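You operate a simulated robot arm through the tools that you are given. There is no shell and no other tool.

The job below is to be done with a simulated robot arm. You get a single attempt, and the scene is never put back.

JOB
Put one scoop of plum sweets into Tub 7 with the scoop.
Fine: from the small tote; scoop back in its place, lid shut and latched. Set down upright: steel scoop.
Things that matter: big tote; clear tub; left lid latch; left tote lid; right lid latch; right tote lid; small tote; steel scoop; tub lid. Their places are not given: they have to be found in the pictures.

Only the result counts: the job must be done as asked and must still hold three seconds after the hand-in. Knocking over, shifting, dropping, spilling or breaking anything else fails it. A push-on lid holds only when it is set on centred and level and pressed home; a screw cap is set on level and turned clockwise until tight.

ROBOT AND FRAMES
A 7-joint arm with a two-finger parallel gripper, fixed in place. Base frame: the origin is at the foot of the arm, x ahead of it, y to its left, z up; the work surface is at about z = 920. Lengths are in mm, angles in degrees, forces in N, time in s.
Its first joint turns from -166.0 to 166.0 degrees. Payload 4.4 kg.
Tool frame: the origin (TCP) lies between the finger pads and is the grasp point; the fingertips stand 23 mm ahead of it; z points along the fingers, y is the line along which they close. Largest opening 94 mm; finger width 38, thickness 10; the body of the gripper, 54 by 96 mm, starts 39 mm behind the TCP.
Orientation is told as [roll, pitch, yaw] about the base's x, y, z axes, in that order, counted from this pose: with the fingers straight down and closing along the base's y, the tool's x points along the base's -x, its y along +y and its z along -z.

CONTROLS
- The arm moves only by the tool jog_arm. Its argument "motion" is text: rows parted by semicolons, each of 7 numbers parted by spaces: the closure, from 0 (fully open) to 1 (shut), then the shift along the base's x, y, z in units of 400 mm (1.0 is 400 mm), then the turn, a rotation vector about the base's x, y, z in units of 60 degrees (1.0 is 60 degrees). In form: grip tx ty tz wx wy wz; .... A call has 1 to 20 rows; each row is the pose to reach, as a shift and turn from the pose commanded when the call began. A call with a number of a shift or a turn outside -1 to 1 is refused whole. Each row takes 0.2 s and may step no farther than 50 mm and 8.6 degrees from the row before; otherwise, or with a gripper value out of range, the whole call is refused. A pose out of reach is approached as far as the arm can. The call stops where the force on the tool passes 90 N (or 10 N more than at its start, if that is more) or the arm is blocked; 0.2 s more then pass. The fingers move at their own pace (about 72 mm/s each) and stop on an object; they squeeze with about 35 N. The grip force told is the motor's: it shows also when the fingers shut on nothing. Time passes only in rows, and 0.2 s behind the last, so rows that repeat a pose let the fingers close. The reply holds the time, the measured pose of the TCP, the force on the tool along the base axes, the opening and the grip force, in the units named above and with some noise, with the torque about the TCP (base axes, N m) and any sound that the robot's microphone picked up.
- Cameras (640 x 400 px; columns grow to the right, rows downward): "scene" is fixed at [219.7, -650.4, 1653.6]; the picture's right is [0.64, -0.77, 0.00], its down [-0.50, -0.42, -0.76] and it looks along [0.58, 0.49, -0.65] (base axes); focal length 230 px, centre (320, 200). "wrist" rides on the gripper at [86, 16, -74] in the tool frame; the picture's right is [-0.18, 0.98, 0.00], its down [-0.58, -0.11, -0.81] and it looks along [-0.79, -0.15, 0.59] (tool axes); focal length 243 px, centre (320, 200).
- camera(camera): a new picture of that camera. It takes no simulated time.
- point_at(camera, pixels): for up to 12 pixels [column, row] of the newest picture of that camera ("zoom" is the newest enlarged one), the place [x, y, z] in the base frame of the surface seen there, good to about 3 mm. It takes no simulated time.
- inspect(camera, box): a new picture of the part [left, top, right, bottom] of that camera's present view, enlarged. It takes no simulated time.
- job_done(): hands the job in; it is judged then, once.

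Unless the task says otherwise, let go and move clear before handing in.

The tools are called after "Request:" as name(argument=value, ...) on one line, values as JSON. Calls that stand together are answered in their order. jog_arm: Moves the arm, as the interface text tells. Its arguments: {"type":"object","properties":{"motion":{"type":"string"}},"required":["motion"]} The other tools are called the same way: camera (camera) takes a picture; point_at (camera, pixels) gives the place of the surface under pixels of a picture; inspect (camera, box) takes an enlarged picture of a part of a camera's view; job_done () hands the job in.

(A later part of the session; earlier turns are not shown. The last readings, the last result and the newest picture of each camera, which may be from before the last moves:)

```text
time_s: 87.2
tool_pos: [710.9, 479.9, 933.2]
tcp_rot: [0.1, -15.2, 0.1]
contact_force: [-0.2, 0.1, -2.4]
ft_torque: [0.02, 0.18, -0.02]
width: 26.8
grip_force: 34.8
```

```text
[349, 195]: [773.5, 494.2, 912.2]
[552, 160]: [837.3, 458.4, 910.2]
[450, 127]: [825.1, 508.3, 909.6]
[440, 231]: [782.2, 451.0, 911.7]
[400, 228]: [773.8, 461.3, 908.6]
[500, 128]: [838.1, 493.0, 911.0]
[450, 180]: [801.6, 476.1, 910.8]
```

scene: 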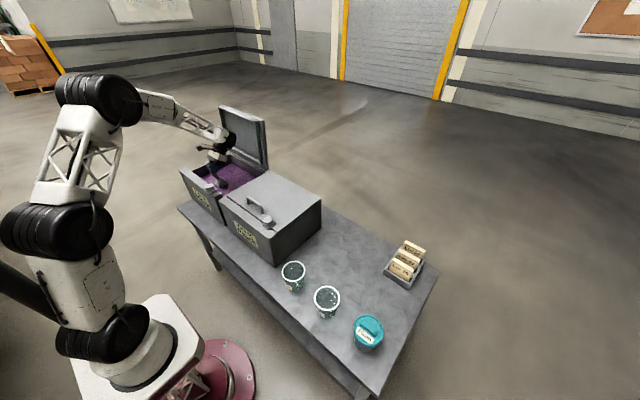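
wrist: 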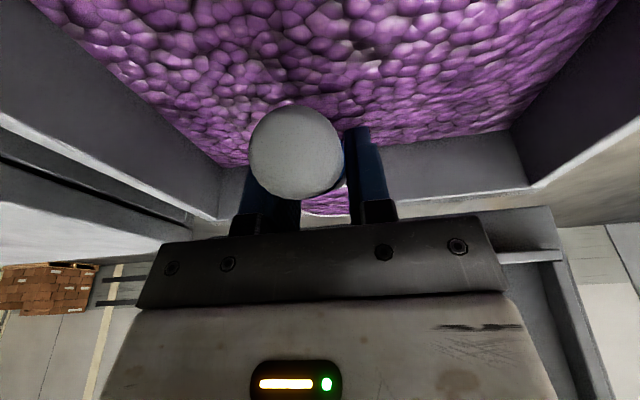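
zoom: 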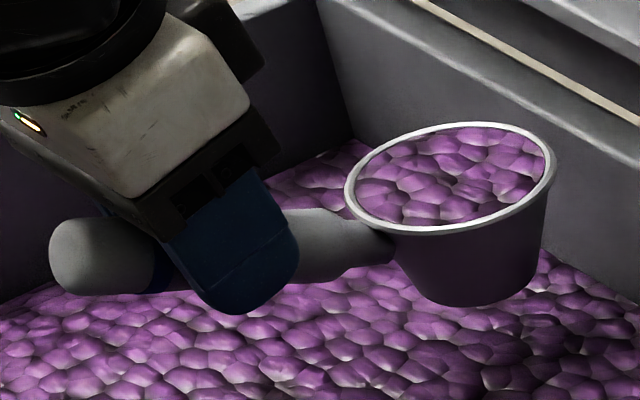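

The rim is level (z≈910 all round). I'll raise it gently out of the tote, then carry it smoothly toward Tub 7, turning in yaw along the way.

Request:
jog_arm(motion="1 0 0 0.01 0 0 0; 1 0 0 0.03 0 0 0; 1 0 0 0.07 0 0 0; 1 0 0 0.12 0 0 0; 1 0 0 0.18 0 0 0; 1 0 0 0.24 0 0 0; 1 0 0 0.3 0 0 0; 1 0 0 0.34 0 0 0; 1 0 0 0.36 0 0 0; 1 0 0 0.36 0 0 0")

Request:
jog_arm(motion="1 0 -0.01 0 0 0 0.01; 1 -0.003 -0.03 0 0 0 0.03; 1 -0.006 -0.07 0 0 0 0.07; 1 -0.01 -0.12 0 0 0 0.12; 1 -0.015 -0.18 0 0 0 0.18; 1 -0.02 -0.24 0 0 0 0.24; 1 -0.025 -0.3 0 0 0 0.3; 1 -0.03 -0.36 0 0 0 0.36; 1 -0.035 -0.42 0 0 0 0.42; 1 -0.04 -0.48 0 0 0 0.48; 1 -0.045 -0.54 0 0 0 0.54; 1 -0.05 -0.6 0 0 0 0.6; 1 -0.055 -0.66 0 0 0 0.66; 1 -0.06 -0.71 0 0 0 0.71; 1 -0.06 -0.75 0 0 0 0.75; 1 -0.06 -0.78 0 0 0 0.78; 1 -0.06 -0.8 0 0 0 0.8; 1 -0.06 -0.8 0 0 0 0.8")

Request:
camera(camera="scene")

```text
time_s: 89.4
tool_pos: [712.9, 479.4, 1078.2]
tcp_rot: [0.1, -15.1, 0.0]
contact_force: [0.2, -0.5, -1.3]
ft_torque: [-0.05, 0.17, 0.02]
width: 26.5
grip_force: 35.2
```

```text
time_s: 93.2
tool_pos: [687.5, 159.9, 1077.8]
tcp_rot: [0.1, -15.1, 48.1]
contact_force: [0.4, -0.2, -1.7]
ft_torque: [-0.11, 0.12, -0.06]
width: 26.5
grip_force: 35.1
```

```text
taken
```

scene: 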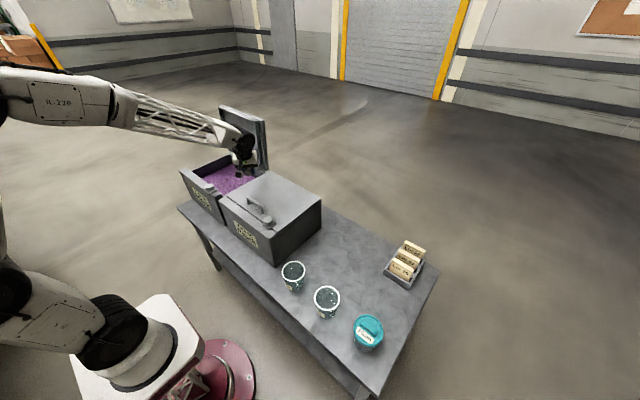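

Steady so far (yaw 48, load unchanged). Continuing the carry.

Request:
jog_arm(motion="1 -0.001 -0.01 0 0 0 0.01; 1 -0.002 -0.03 0 0 0 0.03; 1 -0.005 -0.07 0 0 0 0.07; 1 -0.008 -0.12 0 0 0 0.12; 1 -0.012 -0.18 0 0 0 0.18; 1 -0.016 -0.24 0 0 0 0.24; 1 -0.02 -0.3 0 0 0 0.3; 1 -0.024 -0.36 0 0 0 0.36; 1 -0.028 -0.42 0 0 0 0.42; 1 -0.032 -0.48 0 0 0 0.48; 1 -0.036 -0.54 0 0 0 0.54; 1 -0.04 -0.6 0 0 0 0.6; 1 -0.044 -0.66 0 0 0 0.66; 1 -0.048 -0.72 0 0 0 0.71; 1 -0.05 -0.78 0 0 0 0.75; 1 -0.05 -0.84 0 0 0 0.78; 1 -0.05 -0.88 0 0 0 0.8; 1 -0.05 -0.9 0 0 0 0.8; 1 -0.05 -0.9 0 0 0 0.8")

Request:
inspect(camera="scene", box=[200, 150, 420, 300])

```text
time_s: 97.2
tool_pos: [668.4, -200.2, 1077.9]
tcp_rot: [0.1, -15.0, 96.2]
contact_force: [-0.2, 0.7, -1.6]
ft_torque: [-0.16, -0.01, -0.04]
width: 26.5
grip_force: 35.4
```

```text
2.67 times, centred on (310, 225) of scene
```

zoom: 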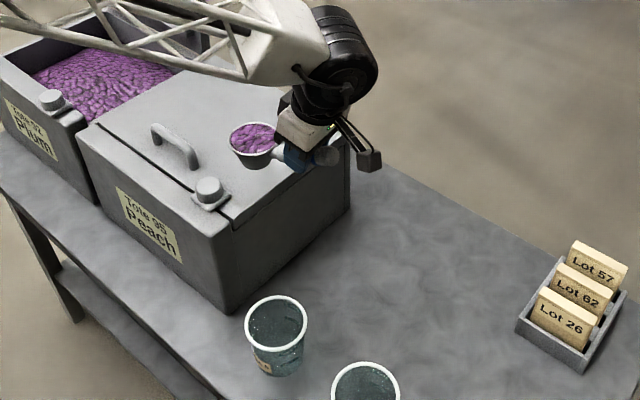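

Still full and level. Moving on to stand off Tub 7 with yaw 120.

Request:
jog_arm(motion="1 -0.001 -0.01 0 0 0 0.005; 1 -0.004 -0.03 0 0 0 0.015; 1 -0.009 -0.07 0 0 0 0.035; 1 -0.015 -0.13 0 0 0 0.06; 1 -0.022 -0.19 0 0 0 0.09; 1 -0.029 -0.25 0 0 0 0.12; 1 -0.036 -0.31 0 0 0 0.15; 1 -0.043 -0.37 -0.01 0 0 0.18; 1 -0.05 -0.43 -0.03 0 0 0.21; 1 -0.057 -0.49 -0.05 0 0 0.24; 1 -0.064 -0.55 -0.075 0 0 0.27; 1 -0.071 -0.61 -0.1 0 0 0.3; 1 -0.078 -0.67 -0.125 0 0 0.33; 1 -0.085 -0.725 -0.15 0 0 0.36; 1 -0.09 -0.77 -0.17 0 0 0.38; 1 -0.094 -0.8 -0.185 0 0 0.392; 1 -0.096 -0.812 -0.195 0 0 0.397; 1 -0.096 -0.812 -0.195 0 0 0.397")

Request:
camera(camera="scene")

Request:
inspect(camera="scene", box=[260, 210, 420, 360])

```text
time_s: 101.0
tool_pos: [628.2, -524.6, 998.7]
tcp_rot: [0.1, -15.2, 119.9]
contact_force: [0.2, 0.1, -2.9]
ft_torque: [-0.15, -0.05, 0.05]
width: 26.3
grip_force: 35.0
```

```text
taken
```

scene: 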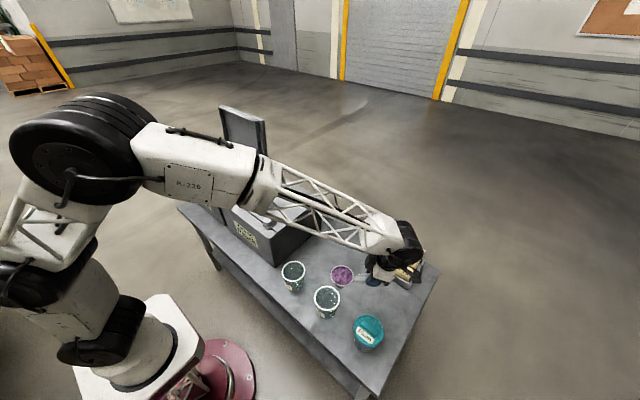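

```text
2.67 times, centred on (340, 285) of scene
```

zoom: 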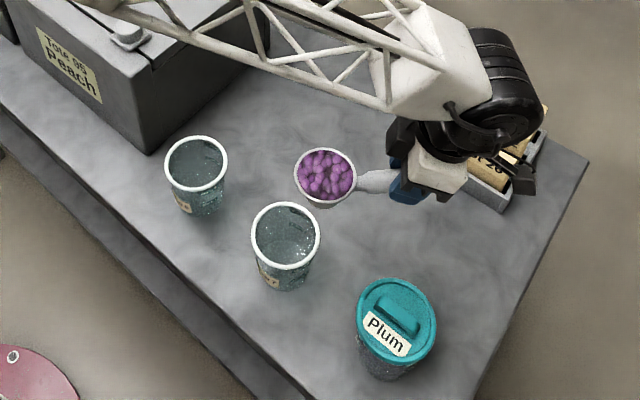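

The filled cup hangs just short of Tub 7. I'll verify the cup and tub rims' positions before lowering.

Request:
point_at(camera="zoom", pixels=[[295, 172], [355, 175], [325, 150], [326, 205], [252, 238], [319, 238], [286, 204], [286, 268]])

```text
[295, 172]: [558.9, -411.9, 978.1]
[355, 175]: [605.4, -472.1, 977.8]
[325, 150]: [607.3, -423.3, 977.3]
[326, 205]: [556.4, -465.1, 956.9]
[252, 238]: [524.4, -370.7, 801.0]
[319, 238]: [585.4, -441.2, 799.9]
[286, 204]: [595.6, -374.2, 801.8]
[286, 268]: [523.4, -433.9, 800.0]
```

Cup centre is (582,−442) as computed and Tub 7 is at (558,−404), rim z≈801. I'll lower so the cup's lip hovers over the tub.

Request:
jog_arm(motion="1 0 0 -0.02 0 0 0; 1 0 0 -0.06 0 0 0; 1 0 -0.002 -0.11 0 0 0; 1 0 -0.003 -0.16 0 0 0; 1 0 -0.003 -0.21 0 0 0; 1 0 -0.003 -0.25 0 0 0; 1 0 -0.003 -0.274 0 0 0; 1 0 -0.003 -0.274 0 0 0")

Request:
inspect(camera="scene", box=[260, 230, 420, 360])

```text
time_s: 102.8
tool_pos: [630.6, -525.5, 889.9]
tcp_rot: [0.0, -15.2, 119.8]
contact_force: [0.0, 0.7, -2.4]
ft_torque: [-0.15, -0.11, -0.01]
width: 26.5
grip_force: 35.3
```

```text
3.08 times, centred on (340, 295) of scene
```

zoom: 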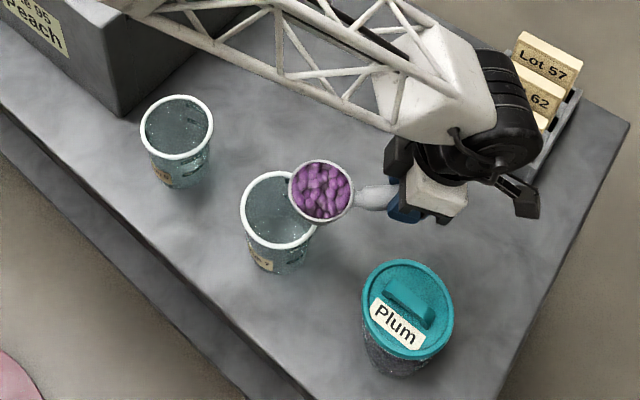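

The lip is over Tub 7's opening. Starting the pour gently, 0→32°, keeping the lip over the opening.

Request:
jog_arm(motion="1 -0.0025 0.0043 0.019 -0.0577 -0.0333 0; 1 -0.0058 0.01 0.0378 -0.1155 -0.0667 0; 1 -0.0099 0.0171 0.0533 -0.1732 -0.1 0; 1 -0.0146 0.0253 0.0685 -0.231 -0.1333 0; 1 -0.0201 0.0349 0.0813 -0.2887 -0.1667 0; 1 -0.0264 0.0457 0.0935 -0.3464 -0.2 0; 1 -0.0333 0.0576 0.1048 -0.4041 -0.2333 0; 1 -0.0409 0.0708 0.115 -0.4619 -0.2667 0; 1 -0.0409 0.0708 0.115 -0.4619 -0.2667 0")

Request:
inspect(camera="scene", box=[260, 230, 420, 360])

```text
time_s: 104.8
tool_pos: [612.3, -497.3, 936.6]
tcp_rot: [0.1, 16.9, 119.9]
contact_force: [0.3, 0.3, -2.2]
ft_torque: [-0.09, -0.02, -0.01]
width: 26.5
grip_force: 35.3
```

```text
3.08 times, centred on (340, 295) of scene
```

zoom: 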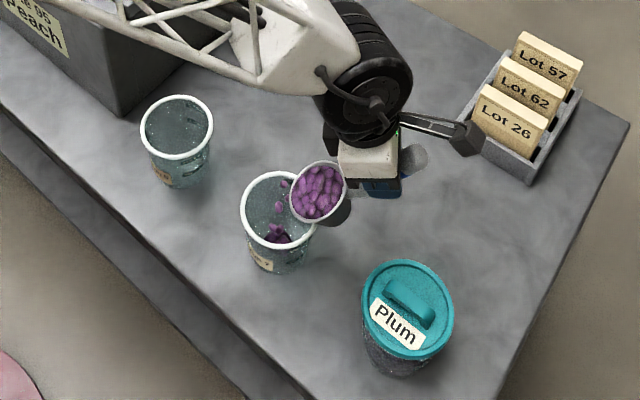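

Sweets are tumbling into Tub 7 as intended. Continuing slowly to 48°.

Request:
jog_arm(motion="1 -0.0081 0.0141 0.008 -0.0577 -0.0333 0; 1 -0.0081 0.0141 0.008 -0.0577 -0.0333 0; 1 -0.0169 0.0292 0.0148 -0.1155 -0.0667 0; 1 -0.0169 0.0292 0.0148 -0.1155 -0.0667 0; 1 -0.0261 0.0452 0.0215 -0.1732 -0.1 0; 1 -0.0261 0.0452 0.0215 -0.1732 -0.1 0; 1 -0.0359 0.0621 0.027 -0.231 -0.1333 0; 1 -0.0359 0.0621 0.027 -0.231 -0.1333 0")

Request:
inspect(camera="scene", box=[260, 230, 420, 360])

```text
time_s: 106.6
tool_pos: [598.2, -471.4, 946.9]
tcp_rot: [0.0, 32.9, 119.9]
contact_force: [-0.1, 0.0, -1.6]
ft_torque: [-0.02, -0.02, 0.0]
width: 26.4
grip_force: 35.2
```

```text
3.08 times, centred on (340, 295) of scene
```

zoom: 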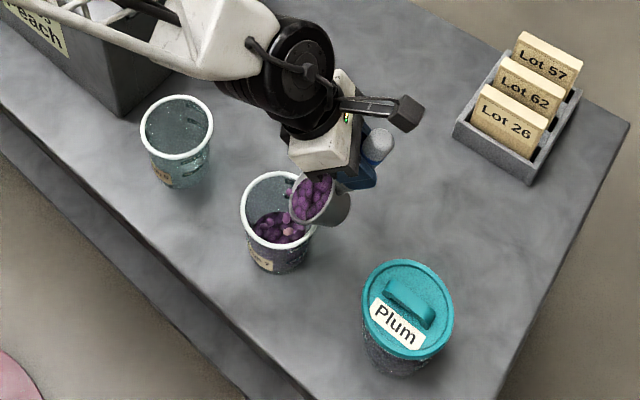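

About half has gone in cleanly. Continuing 48→80°.

Request:
jog_arm(motion="1 -0.01 0.0173 0.0053 -0.0577 -0.0333 0; 1 -0.01 0.0173 0.0053 -0.0577 -0.0333 0; 1 -0.0206 0.0357 0.009 -0.1155 -0.0667 0; 1 -0.0206 0.0357 0.009 -0.1155 -0.0667 0; 1 -0.0314 0.0543 0.0115 -0.1732 -0.1 0; 1 -0.0314 0.0543 0.0115 -0.1732 -0.1 0; 1 -0.0426 0.0738 0.0123 -0.231 -0.1333 0; 1 -0.0426 0.0738 0.0123 -0.231 -0.1333 0; 1 -0.0539 0.0933 0.0153 -0.2887 -0.1667 0; 1 -0.0539 0.0933 0.0153 -0.2887 -0.1667 0; 1 -0.0654 0.1132 0.0168 -0.3464 -0.2 0; 1 -0.0654 0.1132 0.0168 -0.3464 -0.2 0; 1 -0.077 0.1334 0.0165 -0.4041 -0.2333 0; 1 -0.077 0.1334 0.0165 -0.4041 -0.2333 0; 1 -0.0886 0.1535 0.0148 -0.4619 -0.2667 0; 1 -0.0886 0.1535 0.0148 -0.4619 -0.2667 0")

Request:
inspect(camera="scene", box=[260, 230, 420, 360])

```text
time_s: 110.0
tool_pos: [564.7, -411.4, 953.0]
tcp_rot: [-0.1, 64.9, 119.9]
contact_force: [-0.3, 0.0, -1.5]
ft_torque: [0.02, 0.05, 0.01]
width: 26.3
grip_force: 35.1
```

```text
3.08 times, centred on (340, 295) of scene
```

zoom: 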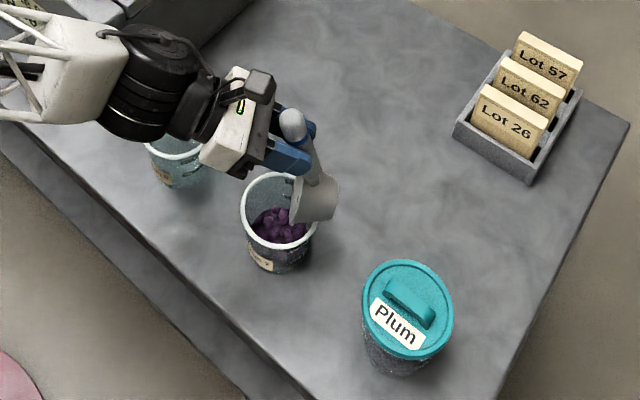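

No spill visible; the scoop is nearly empty. Finishing the tilt to 108° to empty it.

Request:
jog_arm(motion="1 -0.0116 0.0201 -0.001 -0.0577 -0.0333 0; 1 -0.0233 0.0403 -0.0038 -0.1155 -0.0667 0; 1 -0.0348 0.0602 -0.008 -0.1732 -0.1 0; 1 -0.0461 0.0799 -0.0135 -0.231 -0.1333 0; 1 -0.0571 0.0989 -0.0208 -0.2887 -0.1667 0; 1 -0.0679 0.1176 -0.03 -0.3464 -0.2 0; 1 -0.0784 0.1357 -0.0403 -0.4041 -0.2333 0; 1 -0.0784 0.1357 -0.0403 -0.4041 -0.2333 0; 1 -0.0784 0.1357 -0.0403 -0.4041 -0.2333 0; 1 -0.0784 0.1357 -0.0403 -0.4041 -0.2333 0")

Request:
inspect(camera="scene", box=[260, 230, 420, 360])

Request:
camera(camera="wrist")

```text
time_s: 112.2
tool_pos: [532.8, -357.0, 935.4]
tcp_rot: [-178.7, 87.0, -58.7]
contact_force: [-0.4, 0.5, -1.8]
ft_torque: [0.06, 0.04, 0.01]
width: 26.3
grip_force: 34.8
```

```text
3.08 times, centred on (340, 295) of scene
```

zoom: 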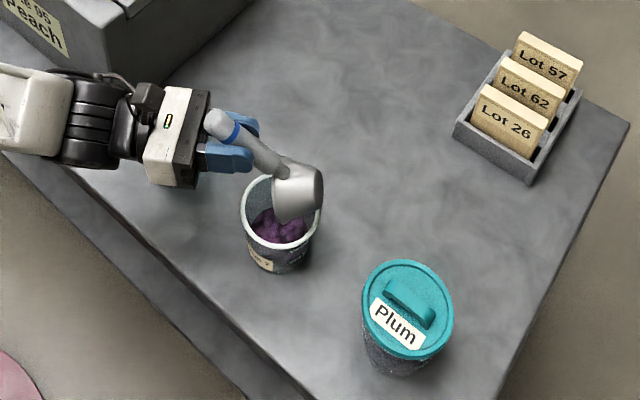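

```text
taken
```

wrist: 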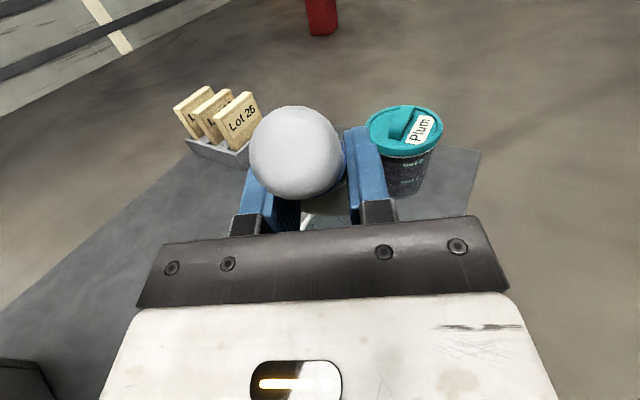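

The scoop looks inverted over the tub. I'll give a small shake over the opening to loosen any last pieces, then back-tilt following the same path.

Request:
jog_arm(motion="1 0 0 0.008 -0.04 -0.023 0; 1 0 0 0 0.04 0.023 0; 1 0 0 0.008 -0.04 -0.023 0; 1 0 0 0 0.04 0.023 0; 1 0 0 0 0 0 0; 1 0 0 0 0 0 0")

Request:
inspect(camera="scene", box=[300, 250, 350, 310])

```text
time_s: 113.6
tool_pos: [531.8, -355.8, 936.1]
tcp_rot: [-178.5, 87.1, -58.5]
contact_force: [-0.8, 0.2, -1.4]
ft_torque: [0.13, 0.03, -0.02]
width: 26.2
grip_force: 34.8
```

```text
6.67 times, centred on (325, 280) of scene
```

zoom: 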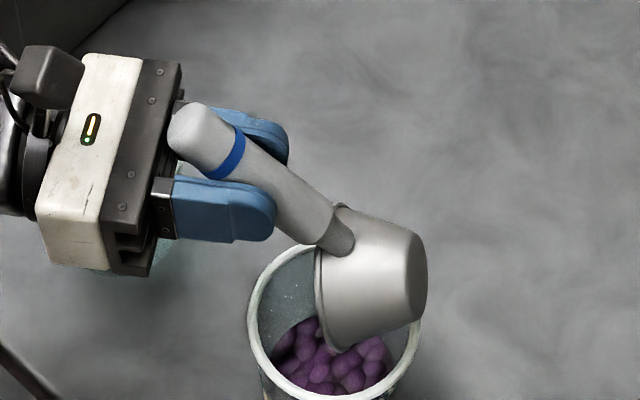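

The tub holds the sweets and the table around it looks clean. Now I'll un-tilt along the reverse path, slightly higher.

Request:
jog_arm(motion="1 0 0 0.03 0 0 0; 1 0.0213 -0.0368 0.056 0.1155 0.0667 0; 1 0.0436 -0.0756 0.07 0.231 0.1333 0; 1 0.0668 -0.1156 0.076 0.3464 0.2 0; 1 0.09 -0.1559 0.078 0.4619 0.2667 0; 1 0.1131 -0.1959 0.078 0.5774 0.3333 0; 1 0.1356 -0.2349 0.075 0.6928 0.4 0; 1 0.1569 -0.2717 0.07 0.8083 0.4667 0; 1 0.1569 -0.2717 0.07 0.8083 0.4667 0")

Request:
jog_arm(motion="1 0.0199 -0.0344 0 0.1155 0.0667 0; 1 0.0379 -0.0656 0 0.231 0.1333 0; 1 0.0536 -0.0929 0.01 0.3464 0.2 0; 1 0.0668 -0.1156 0.02 0.4619 0.2667 0; 1 0.077 -0.1334 0.03 0.5774 0.3333 0; 1 0.0844 -0.1461 0.05 0.6928 0.4 0; 1 0.0869 -0.1505 0.07 0.7506 0.4333 0; 1 0.0869 -0.1505 0.12 0.7506 0.4333 0; 1 0.0869 -0.1505 0.12 0.7506 0.4333 0")

Request:
inspect(camera="scene", box=[260, 220, 420, 360])

```text
time_s: 115.6
tool_pos: [594.1, -465.6, 965.9]
tcp_rot: [-0.1, 36.9, 119.9]
contact_force: [0.3, -0.9, -0.5]
ft_torque: [0.04, 0.03, -0.02]
width: 26.2
grip_force: 35.1
```

```text
time_s: 117.6
tool_pos: [629.5, -524.8, 1013.1]
tcp_rot: [0.0, -15.1, 119.8]
contact_force: [0.8, -0.7, -1.1]
ft_torque: [-0.08, -0.07, 0.0]
width: 26.1
grip_force: 35.1
```

```text
2.86 times, centred on (340, 290) of scene
```

zoom: 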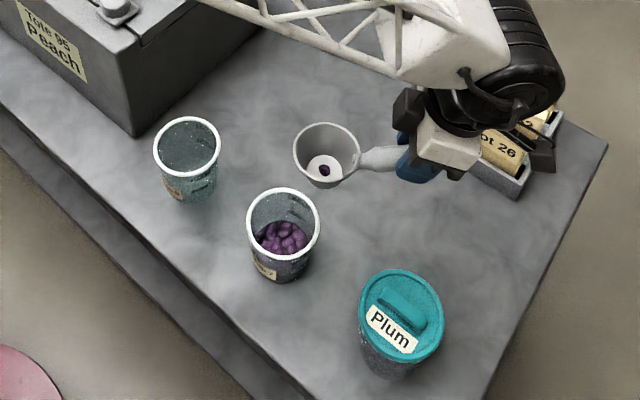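

Tub 7 is filled; one sweet remains in the scoop at (325,170) in the zoom. Let me look closer at both.

Request:
inspect(camera="scene", box=[325, 255, 365, 290])

Request:
inspect(camera="scene", box=[310, 280, 350, 325])

```text
11.43 times, centred on (345, 272) of scene
```

zoom: 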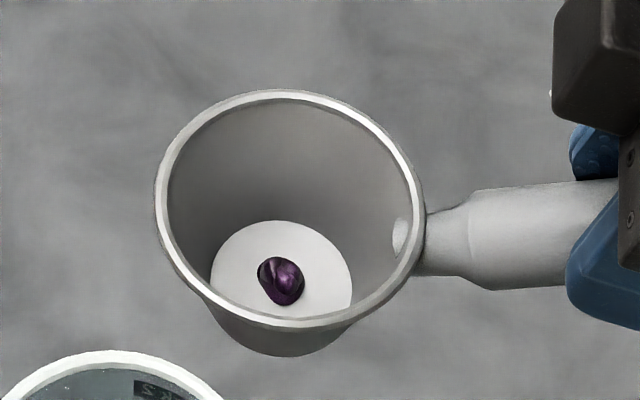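

```text
8.89 times, centred on (330, 302) of scene
```

zoom: 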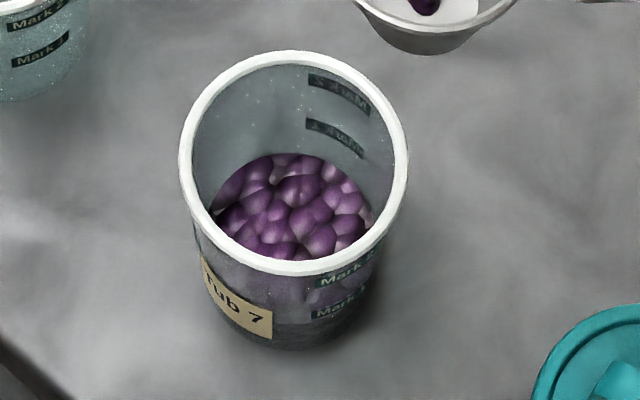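

The tub looks good. I'll repeat the tilt over Tub 7 to drop that last sweet in too, with a firmer shake.

Request:
jog_arm(motion="1 -0.0058 0.01 -0.07 -0.1155 -0.0667 0; 1 -0.0146 0.0253 -0.1325 -0.231 -0.1333 0; 1 -0.0264 0.0457 -0.1575 -0.3464 -0.2 0; 1 -0.0409 0.0708 -0.17 -0.4619 -0.2667 0; 1 -0.0578 0.1 -0.1625 -0.5774 -0.3333 0; 1 -0.0768 0.1329 -0.155 -0.6928 -0.4 0; 1 -0.0974 0.1687 -0.1475 -0.8083 -0.4667 0; 1 -0.1194 0.2068 -0.1425 -0.9238 -0.5333 0; 1 -0.1194 0.2068 -0.1425 -0.9238 -0.5333 0")

Request:
jog_arm(motion="1 -0.0228 0.0394 0.0025 -0.1155 -0.0667 0; 1 -0.046 0.0797 0 -0.231 -0.1333 0; 1 -0.0693 0.1199 -0.005 -0.3464 -0.2 0; 1 -0.0921 0.1596 -0.015 -0.4619 -0.2667 0; 1 -0.1139 0.1972 -0.03 -0.5774 -0.3333 0; 1 -0.1344 0.2327 -0.0525 -0.693 -0.4 0; 1 -0.1344 0.2327 -0.0325 -0.693 -0.4 0; 1 -0.1344 0.2327 -0.0525 -0.693 -0.4 0; 1 -0.1344 0.2327 -0.0325 -0.693 -0.4 0; 1 -0.1344 0.2327 -0.0525 -0.693 -0.4 0; 1 -0.1344 0.2327 -0.0525 -0.693 -0.4 0")

Request:
inspect(camera="scene", box=[280, 240, 400, 340])

```text
time_s: 119.6
tool_pos: [580.6, -442.8, 954.0]
tcp_rot: [0.2, 48.8, 120.0]
contact_force: [-0.6, 0.7, -2.4]
ft_torque: [-0.05, -0.04, -0.02]
width: 26.4
grip_force: 35.1
```

```text
time_s: 122.0
tool_pos: [526.9, -349.1, 935.4]
tcp_rot: [-179.3, 83.1, -59.3]
contact_force: [-0.1, 0.3, -1.1]
ft_torque: [0.05, 0.01, -0.01]
width: 26.0
grip_force: 34.9
```

```text
4.00 times, centred on (340, 290) of scene
```

zoom: 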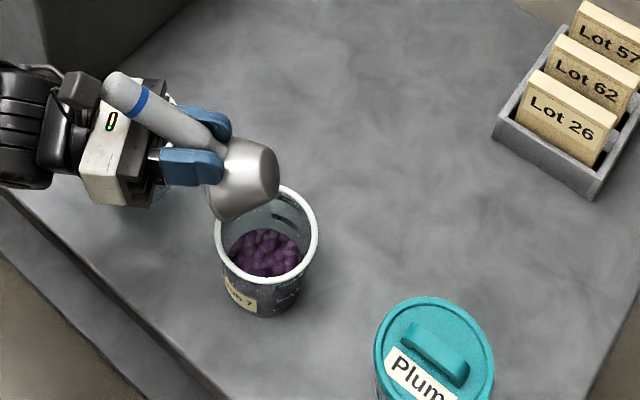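

The scoop has slipped in the grip: the handle now sticks out much farther behind the fingers and the cup is close to them. I'll look closely before moving.

Request:
inspect(camera="scene", box=[295, 250, 365, 325])

Request:
camera(camera="wrist")

Request:
camera(camera="scene")

```text
5.33 times, centred on (330, 288) of scene
```

zoom: 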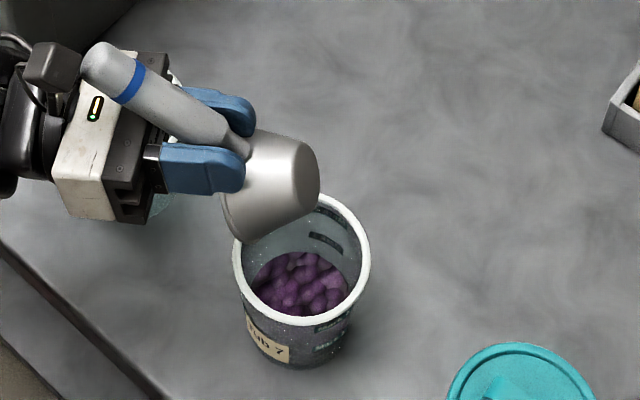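

```text
taken
```

wrist: 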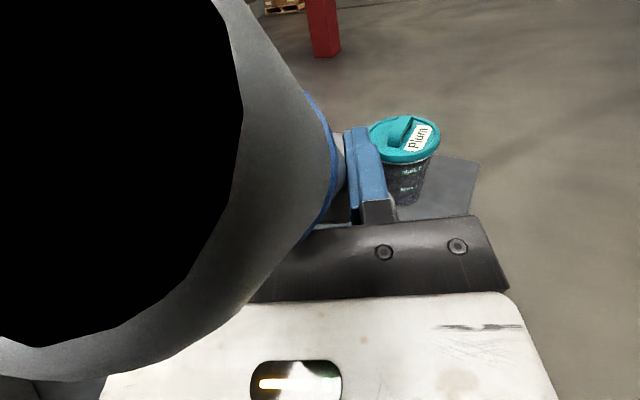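

```text
taken
```

scene: 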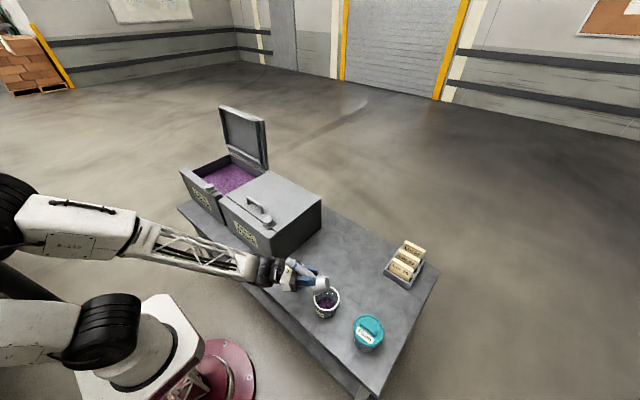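

The handle has slid back ~50 mm through the grip. I'll check that the tub hasn't shifted and measure where the scoop is.

Request:
point_at(camera="zoom", pixels=[[366, 265], [302, 320], [236, 262], [345, 207], [105, 65], [128, 82], [180, 110], [225, 125], [290, 165], [318, 170], [262, 235], [270, 190]])

Request:
inspect(camera="scene", box=[280, 230, 330, 290])

```text
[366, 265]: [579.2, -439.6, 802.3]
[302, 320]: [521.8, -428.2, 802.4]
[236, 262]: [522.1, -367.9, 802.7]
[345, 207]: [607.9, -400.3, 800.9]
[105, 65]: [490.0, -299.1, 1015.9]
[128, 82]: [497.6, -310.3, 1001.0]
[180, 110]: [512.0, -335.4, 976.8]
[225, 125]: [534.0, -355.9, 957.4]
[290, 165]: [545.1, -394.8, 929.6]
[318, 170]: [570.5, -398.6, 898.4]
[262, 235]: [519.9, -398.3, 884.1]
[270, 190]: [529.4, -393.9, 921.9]
```

```text
6.67 times, centred on (305, 260) of scene
```

zoom: 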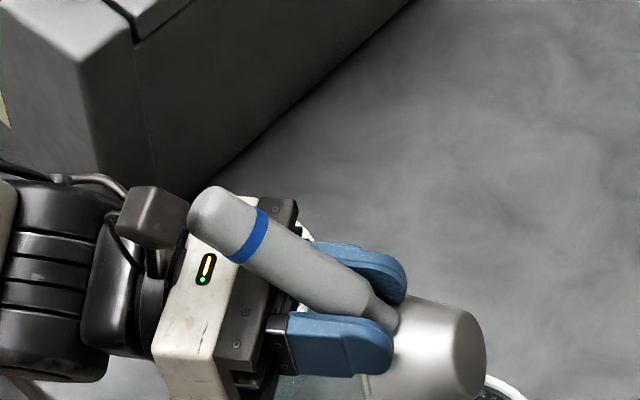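

The tub is unmoved within measurement noise, and the cup is now ~60 mm higher with its lip beyond the tub's centre. I'll shift the scoop back 30 mm along its heading so the lip is over the tub's middle.

Request:
jog_arm(motion="1 0.0125 -0.0217 0 0 0 0; 1 0.025 -0.0433 0 0 0 0; 1 0.0375 -0.065 0 0 0 0; 1 0.0375 -0.065 0 0 0 0; 1 0.0375 -0.065 0 0 0 0")

Request:
inspect(camera="scene", box=[295, 250, 365, 325])

```text
time_s: 123.2
tool_pos: [541.8, -376.4, 935.0]
tcp_rot: [-179.4, 83.0, -59.5]
contact_force: [0.0, -0.3, -1.3]
ft_torque: [0.04, 0.03, 0.01]
width: 26.2
grip_force: 34.7
```

```text
5.33 times, centred on (330, 288) of scene
```

zoom: 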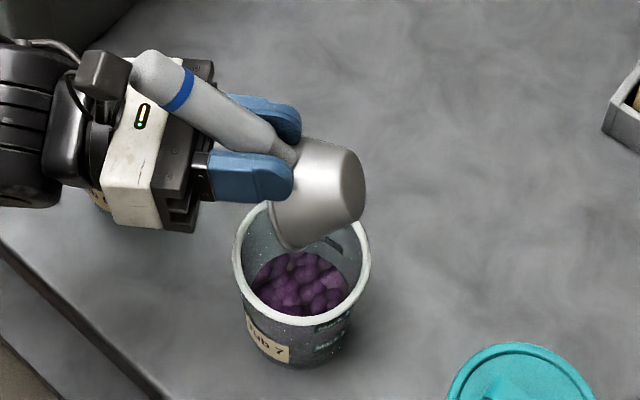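

The lip is over the opening again. Now I'll untilt slowly while rising, keeping the lip over the tub.

Request:
jog_arm(motion="1 0.0155 -0.0268 0.02 0.1155 0.0667 0; 1 0.0316 -0.0548 0.04 0.231 0.1333 0; 1 0.0483 -0.0836 0.06 0.3464 0.2 0; 1 0.065 -0.1126 0.07 0.4619 0.2667 0; 1 0.0815 -0.1412 0.08 0.5774 0.3333 0; 1 0.0974 -0.1687 0.08 0.6928 0.4 0; 1 0.1124 -0.1946 0.08 0.8083 0.4667 0; 1 0.1124 -0.1946 0.08 0.8083 0.4667 0")

Request:
inspect(camera="scene", box=[285, 235, 385, 335])

```text
time_s: 125.0
tool_pos: [588.2, -454.9, 966.2]
tcp_rot: [0.0, 40.9, 119.9]
contact_force: [-0.6, 0.9, -1.7]
ft_torque: [-0.03, 0.01, 0.02]
width: 26.4
grip_force: 35.5
```

```text
4.00 times, centred on (335, 285) of scene
```

zoom: 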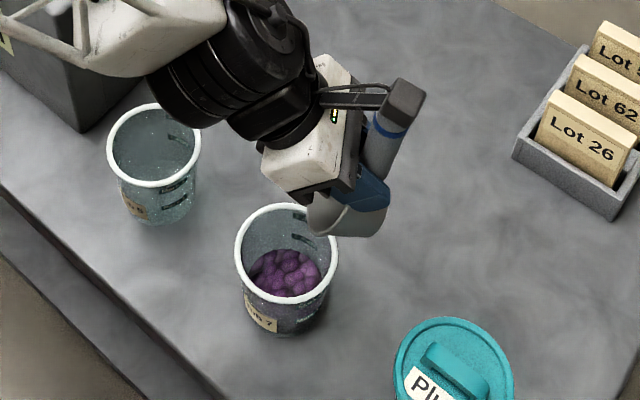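

Continuing to level and raise.

Request:
jog_arm(motion="1 0.013 -0.022 0.01 0.1155 0.0667 0; 1 0.026 -0.045 0.03 0.231 0.1333 0; 1 0.038 -0.066 0.05 0.3464 0.2 0; 1 0.047 -0.081 0.08 0.4619 0.2667 0; 1 0.054 -0.093 0.11 0.5774 0.3333 0; 1 0.058 -0.1 0.14 0.6928 0.4 0; 1 0.06 -0.104 0.17 0.8083 0.4667 0; 1 0.06 -0.104 0.17 0.8083 0.4667 0")

Request:
camera(camera="scene")

Request:
inspect(camera="scene", box=[300, 230, 400, 320])

Request:
camera(camera="wrist")

```text
time_s: 126.8
tool_pos: [612.0, -494.9, 1034.1]
tcp_rot: [0.0, -15.2, 120.0]
contact_force: [-0.6, -0.6, -1.2]
ft_torque: [-0.03, 0.01, 0.0]
width: 26.5
grip_force: 34.7
```

```text
taken
```

scene: 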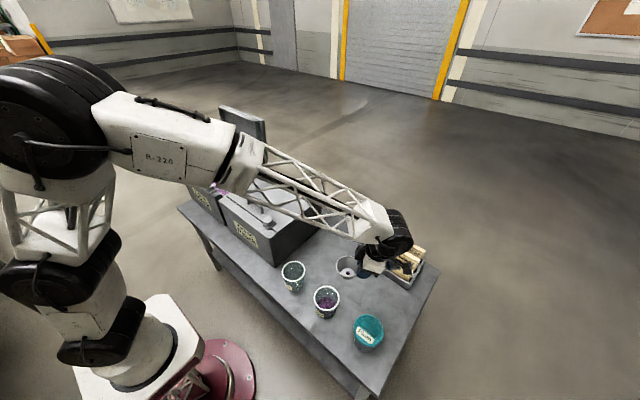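

```text
4.44 times, centred on (350, 275) of scene
```

zoom: 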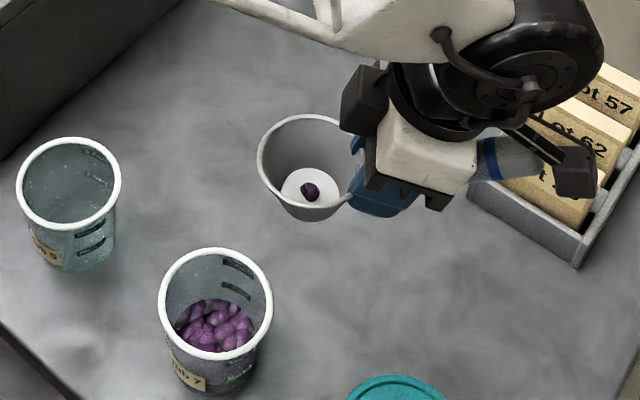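

```text
taken
```

wrist: 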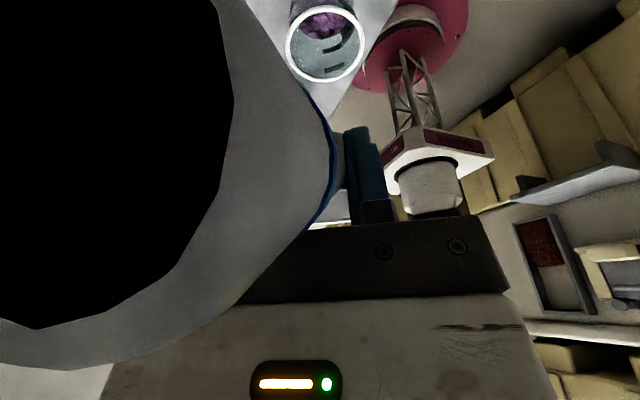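

Tub 7 has a full portion, but one sweet still clings to the scoop's bottom. I'll return that one to the open plum tote, where there's a wide safe area; first carry the scoop there level and smoothly.

Request:
jog_arm(motion="1 0.001 0.005 0.02 0 0 0.005; 1 0.004 0.02 0.05 0 0 0.015; 1 0.008 0.06 0.08 0 0 0.03; 1 0.014 0.12 0.1 0 0 0.05; 1 0.02 0.19 0.115 0 0 0.075; 1 0.027 0.26 0.115 0 0 0.1; 1 0.034 0.33 0.115 0 0 0.125; 1 0.041 0.4 0.115 0 0 0.15; 1 0.048 0.47 0.115 0 0 0.175; 1 0.055 0.54 0.115 0 0 0.2; 1 0.062 0.61 0.115 0 0 0.225; 1 0.069 0.68 0.115 0 0 0.25; 1 0.076 0.75 0.115 0 0 0.275; 1 0.083 0.82 0.115 0 0 0.3; 1 0.09 0.88 0.115 0 0 0.32; 1 0.095 0.93 0.115 0 0 0.33; 1 0.095 0.95 0.115 0 0 0.333; 1 0.095 0.95 0.115 0 0 0.333")

Request:
jog_arm(motion="1 0.001 0.01 0 0 0 0.003; 1 0.003 0.04 0 0 0 0.01; 1 0.006 0.09 0 0 0 0.025; 1 0.01 0.16 0 0 0 0.04; 1 0.014 0.23 0 0 0 0.055; 1 0.018 0.3 0 0 0 0.07; 1 0.022 0.37 0 0 0 0.09; 1 0.026 0.44 0 0 0 0.11; 1 0.03 0.51 0 0 0 0.13; 1 0.034 0.58 0 0 0 0.15; 1 0.038 0.65 0 0 0 0.17; 1 0.042 0.72 0 0 0 0.19; 1 0.046 0.79 0 0 0 0.21; 1 0.05 0.86 0 0 0 0.23; 1 0.05 0.91 0 0 0 0.24; 1 0.05 0.95 0 0 0 0.25; 1 0.05 0.96 0 0 0 0.25; 1 0.05 0.96 0 0 0 0.25")

Request:
camera(camera="scene")

```text
time_s: 130.6
tool_pos: [649.5, -114.5, 1081.0]
tcp_rot: [0.2, -15.0, 139.8]
contact_force: [0.5, -0.3, -1.1]
ft_torque: [-0.02, -0.05, -0.02]
width: 26.3
grip_force: 34.6
```

```text
time_s: 134.4
tool_pos: [670.1, 267.9, 1081.2]
tcp_rot: [0.1, -15.1, 154.9]
contact_force: [0.0, 0.2, -1.8]
ft_torque: [-0.03, -0.04, 0.04]
width: 26.3
grip_force: 35.1
```

```text
taken
```

scene: 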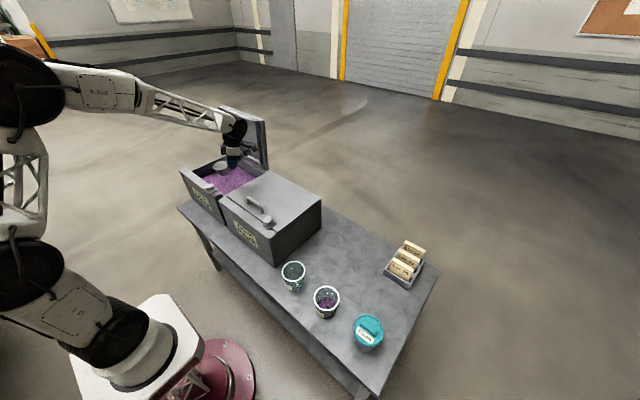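

The table shows no stray sweets. Moving over the tote's middle.

Request:
jog_arm(motion="1 0.003 0.02 0 0 0 0.01; 1 0.008 0.07 0 0 0 0.03; 1 0.015 0.14 0 0 0 0.06; 1 0.022 0.21 0 0 0 0.08; 1 0.03 0.28 0 0 0 0.1; 1 0.038 0.35 0 0 0 0.12; 1 0.045 0.42 0 0 0 0.14; 1 0.05 0.48 0 0 0 0.16; 1 0.05 0.53 0 0 0 0.167; 1 0.05 0.53 0 0 0 0.167")

Request:
inspect(camera="scene", box=[170, 90, 290, 220])

```text
time_s: 136.6
tool_pos: [688.6, 480.2, 1081.2]
tcp_rot: [0.1, -15.1, 164.9]
contact_force: [-0.4, 1.5, -1.8]
ft_torque: [0.01, -0.04, -0.02]
width: 26.4
grip_force: 34.6
```

```text
3.08 times, centred on (230, 155) of scene
```

zoom: 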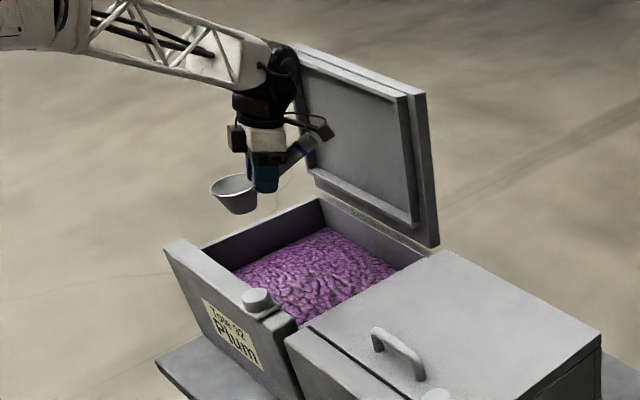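

The cup hangs over the front-left of the open tote. I'll shift +25 mm in x and begin tilting nose-down over the tote.

Request:
jog_arm(motion="1 0.03 0 0 0 0 0; 1 0.0625 0 0.01 0 0 0; 1 0.0625 0 0.02 -0.0345 -0.1288 0; 1 0.0625 0 0.03 -0.069 -0.2576 0; 1 0.0625 0 0.04 -0.1035 -0.3864 0; 1 0.0625 0 0.05 -0.138 -0.5152 0; 1 0.0625 0 0.06 -0.1725 -0.644 0; 1 0.0625 0 0.07 -0.207 -0.7728 0; 1 0.0625 0 0.075 -0.2415 -0.9016 0; 1 0.0625 0 0.075 -0.2415 -0.9016 0")

Request:
jog_arm(motion="1 0 0 0 -0.0345 -0.1288 0; 1 0 0 0 -0.069 -0.2576 0; 1 0 0 0 -0.1035 -0.3864 0; 1 0 0 0 -0.138 -0.5152 0; 1 0 0 0 -0.1725 -0.644 0; 1 0 0 0 -0.207 -0.7728 0; 1 0 0 0 -0.207 -0.7728 0")

Request:
inspect(camera="scene", box=[170, 90, 290, 220])

```text
time_s: 138.8
tool_pos: [715.6, 481.8, 1109.7]
tcp_rot: [0.0, 40.9, 165.0]
contact_force: [0.4, 0.3, -1.5]
ft_torque: [0.01, 0.02, 0.0]
width: 26.2
grip_force: 35.2
```

```text
time_s: 140.4
tool_pos: [714.9, 481.6, 1110.9]
tcp_rot: [-4.8, 89.0, 160.2]
contact_force: [0.3, -0.3, -1.0]
ft_torque: [-0.01, 0.02, 0.02]
width: 26.3
grip_force: 35.9
```

```text
3.08 times, centred on (230, 155) of scene
```

zoom: 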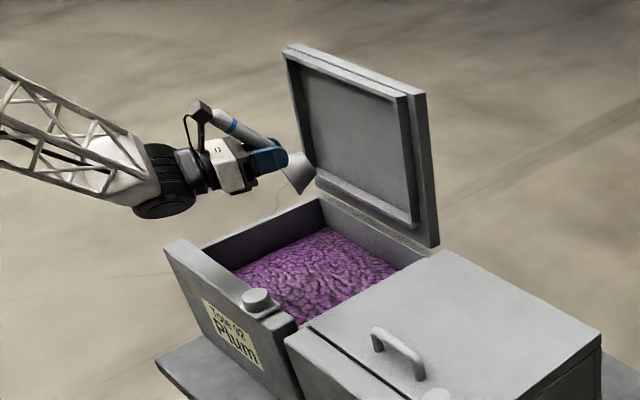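

At 104° now. Tilting further in small steps, watching for reach limits.

Request:
jog_arm(motion="1 0 0 0.01 -0.0345 -0.1288 0; 1 0 0 0.02 -0.069 -0.2576 0; 1 0 0 0.02 -0.069 -0.2576 0")

Request:
jog_arm(motion="1 0 0 0.01 -0.0345 -0.1288 0; 1 0 0 0.01 -0.0345 -0.1288 0; 1 0 0 0.01 -0.0345 -0.1288 0")

Request:
inspect(camera="scene", box=[170, 90, 290, 220])

```text
time_s: 141.2
tool_pos: [712.9, 479.6, 1118.2]
tcp_rot: [-179.6, 75.0, -14.7]
contact_force: [0.1, 0.0, -0.7]
ft_torque: [-0.01, 0.04, -0.01]
width: 26.3
grip_force: 35.5
```

```text
time_s: 142.0
tool_pos: [715.1, 480.2, 1122.1]
tcp_rot: [-179.9, 67.1, -14.8]
contact_force: [-0.4, 0.0, -1.0]
ft_torque: [0.03, 0.05, 0.02]
width: 26.1
grip_force: 34.4
```

```text
3.08 times, centred on (230, 155) of scene
```

zoom: 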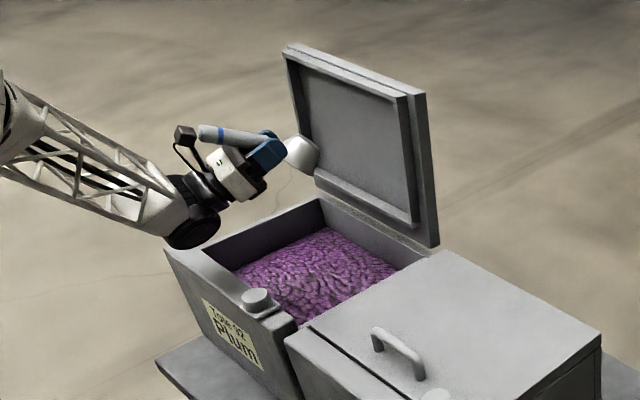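

At 128° tilt now and no contact. One more 8° step with extra height, then level back and look in the cup.

Request:
jog_arm(motion="1 0 0 0.03 -0.0345 -0.1288 0; 1 0 0 0.05 -0.0345 -0.1288 0; 1 0 0 0.05 -0.0345 -0.1288 0; 1 0 0 0.05 -0.0345 -0.1288 0")

Request:
inspect(camera="scene", box=[170, 90, 290, 220])

```text
time_s: 143.0
tool_pos: [714.9, 481.2, 1142.2]
tcp_rot: [-180.0, 59.1, -14.8]
contact_force: [-0.1, -0.5, -1.6]
ft_torque: [0.02, 0.06, 0.0]
width: 26.3
grip_force: 34.9
```

```text
3.08 times, centred on (230, 155) of scene
```

zoom: 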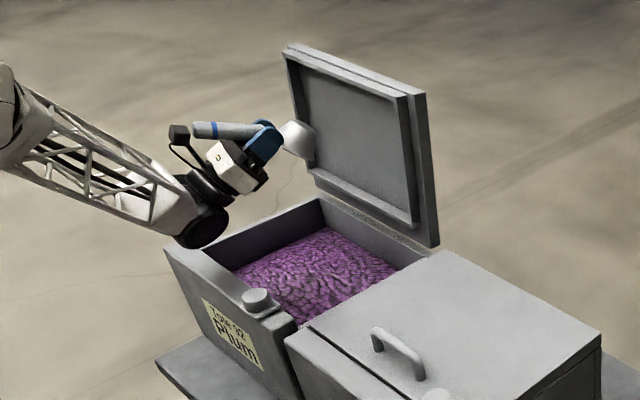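

Now leveling back to see whether the sweet dropped into the tote.

Request:
jog_arm(motion="1 0 0 0 0.0345 0.1288 0; 1 0 0 0 0.069 0.2576 0; 1 0 0 0 0.1035 0.3864 0; 1 0 0 0 0.138 0.5152 0; 1 0 0 0 0.1725 0.644 0; 1 0 0 0 0.207 0.7728 0; 1 0 0 0 0.2415 0.9016 0; 1 0 0 0 0.2415 0.9016 0")

Request:
jog_arm(motion="1 0 0 0 0.0345 0.1288 0; 1 0 0 0 0.069 0.2576 0; 1 0 0 0 0.1035 0.3864 0; 1 0 0 0 0.138 0.5152 0; 1 0 0 0 0.1725 0.644 0; 1 0 0 0 0.207 0.7728 0; 1 0 0 0 0.2415 0.9016 0; 1 0 0 0 0.2415 0.9016 0")

Request:
jog_arm(motion="1 0 0 0 0.0345 0.1288 0; 1 0 0 0 0.069 0.2576 0; 1 0 0 0 0.1035 0.3864 0; 1 0 0 0 0.1035 0.3864 0")

Request:
inspect(camera="scene", box=[190, 110, 260, 180])

```text
time_s: 144.8
tool_pos: [714.4, 480.6, 1140.7]
tcp_rot: [-0.1, 64.8, 164.7]
contact_force: [0.1, 0.2, -1.5]
ft_torque: [0.02, 0.04, 0.03]
width: 26.5
grip_force: 34.6
```

```text
time_s: 146.6
tool_pos: [714.1, 480.0, 1142.1]
tcp_rot: [0.0, 8.8, 164.9]
contact_force: [-0.5, 0.6, -1.2]
ft_torque: [0.01, -0.02, -0.01]
width: 26.5
grip_force: 35.4
```

```text
time_s: 147.6
tool_pos: [715.0, 480.1, 1141.9]
tcp_rot: [-0.1, -15.1, 164.9]
contact_force: [0.5, 0.0, -1.4]
ft_torque: [-0.01, -0.05, -0.01]
width: 26.5
grip_force: 34.7
```

```text
5.71 times, centred on (225, 145) of scene
```

zoom: 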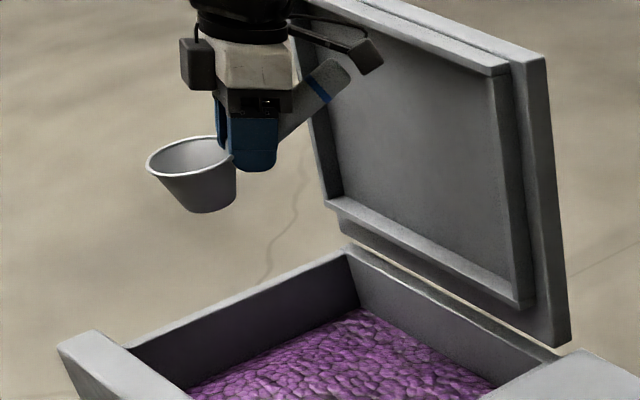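

The inside of the cup isn't visible from here. I'll carry the scoop back toward its place, turning yaw back to 0 on the way, and look again.

Request:
jog_arm(motion="1 -0.005 -0.03 0 0 0 -0.03; 1 -0.01 -0.09 0 0 0 -0.1; 1 -0.015 -0.16 0 0 0 -0.17; 1 -0.02 -0.23 0 0 0 -0.24; 1 -0.025 -0.3 0 0 0 -0.31; 1 -0.03 -0.37 0 0 0 -0.38; 1 -0.035 -0.44 0 0 0 -0.45; 1 -0.04 -0.51 0 0 0 -0.52; 1 -0.045 -0.58 0 0 0 -0.59; 1 -0.05 -0.65 0 0 0 -0.66; 1 -0.05 -0.72 0 0 0 -0.73; 1 -0.05 -0.79 0 0 0 -0.8; 1 -0.05 -0.85 0 0 0 -0.87; 1 -0.05 -0.875 0 0 0 -0.917; 1 -0.05 -0.875 0 0 0 -0.917")

Request:
jog_arm(motion="1 0 -0.03 0 0 0 -0.03; 1 0 -0.09 0 0 0 -0.1; 1 0 -0.15 0 0 0 -0.17; 1 0 -0.22 0 0 0 -0.24; 1 0 -0.29 0 0 0 -0.31; 1 0 -0.36 0 0 0 -0.38; 1 0 -0.43 0 0 0 -0.45; 1 0 -0.5 0 0 0 -0.52; 1 0 -0.56 0 0 0 -0.59; 1 0 -0.62 0 0 0 -0.66; 1 0 -0.68 0 0 0 -0.73; 1 0 -0.73 0 0 0 -0.8; 1 0 -0.77 0 0 0 -0.87; 1 0 -0.8 0 0 0 -0.917; 1 0 -0.8 0 0 0 -0.917")

Request:
inspect(camera="scene", box=[240, 130, 400, 260])

```text
time_s: 150.8
tool_pos: [695.4, 130.4, 1142.3]
tcp_rot: [0.1, -15.1, 109.9]
contact_force: [-0.1, 0.9, -2.7]
ft_torque: [-0.05, -0.02, -0.01]
width: 26.3
grip_force: 35.1
```

```text
time_s: 154.0
tool_pos: [694.8, -190.2, 1143.9]
tcp_rot: [0.1, -15.1, 54.8]
contact_force: [-0.4, 0.1, -1.6]
ft_torque: [-0.02, 0.02, 0.02]
width: 26.3
grip_force: 35.1
```

```text
3.08 times, centred on (320, 195) of scene
```

zoom: 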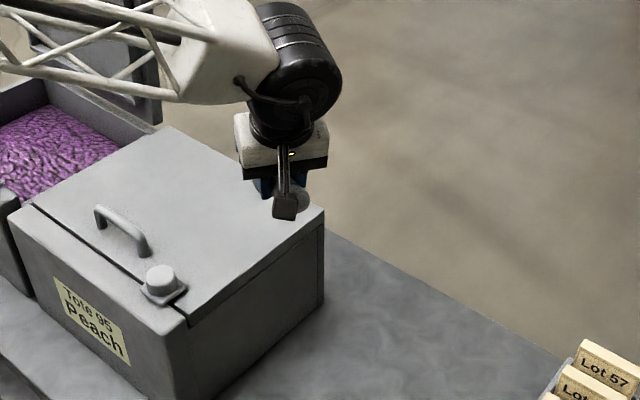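

Request:
jog_arm(motion="1 0.03 0 -0.03 0 0 -0.08; 1 0.07 0 -0.08 0 0 -0.17; 1 0.1 0 -0.13 0 0 -0.26; 1 0.13 0 -0.18 0 0 -0.35; 1 0.16 0 -0.23 0 0 -0.44; 1 0.19 0 -0.28 0 0 -0.53; 1 0.22 0 -0.33 0 0 -0.62; 1 0.25 0 -0.38 0 0 -0.71; 1 0.28 0 -0.43 0 0 -0.79; 1 0.31 0 -0.48 0 0 -0.86; 1 0.3375 0 -0.52 0 0 -0.913; 1 0.3375 0 -0.5575 0 0 -0.913; 1 0.3375 0 -0.5575 0 0 -0.913")

Request:
inspect(camera="scene", box=[300, 170, 370, 230])

Request:
inspect(camera="wrist", box=[200, 0, 440, 240])

```text
time_s: 156.8
tool_pos: [829.3, -189.1, 919.4]
tcp_rot: [0.2, -15.1, 0.1]
contact_force: [0.6, -0.3, -1.4]
ft_torque: [0.0, 0.04, 0.01]
width: 26.5
grip_force: 34.9
```

```text
6.67 times, centred on (335, 200) of scene
```

zoom: 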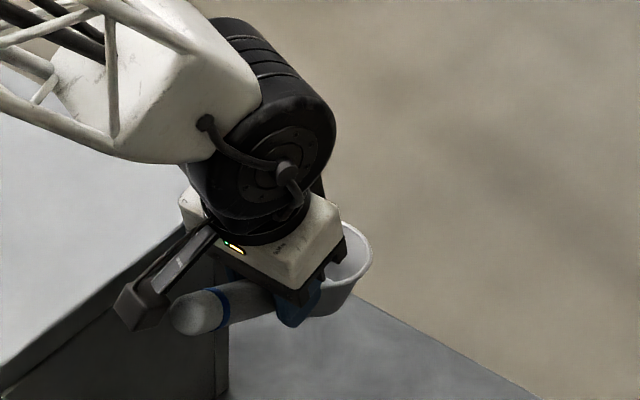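

```text
1.67 times, centred on (320, 120) of wrist
```

zoom: 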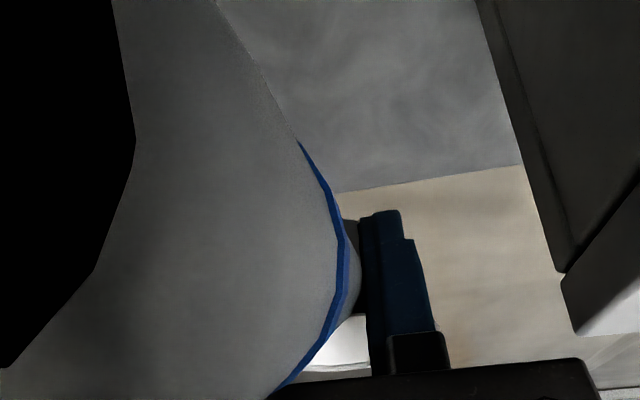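

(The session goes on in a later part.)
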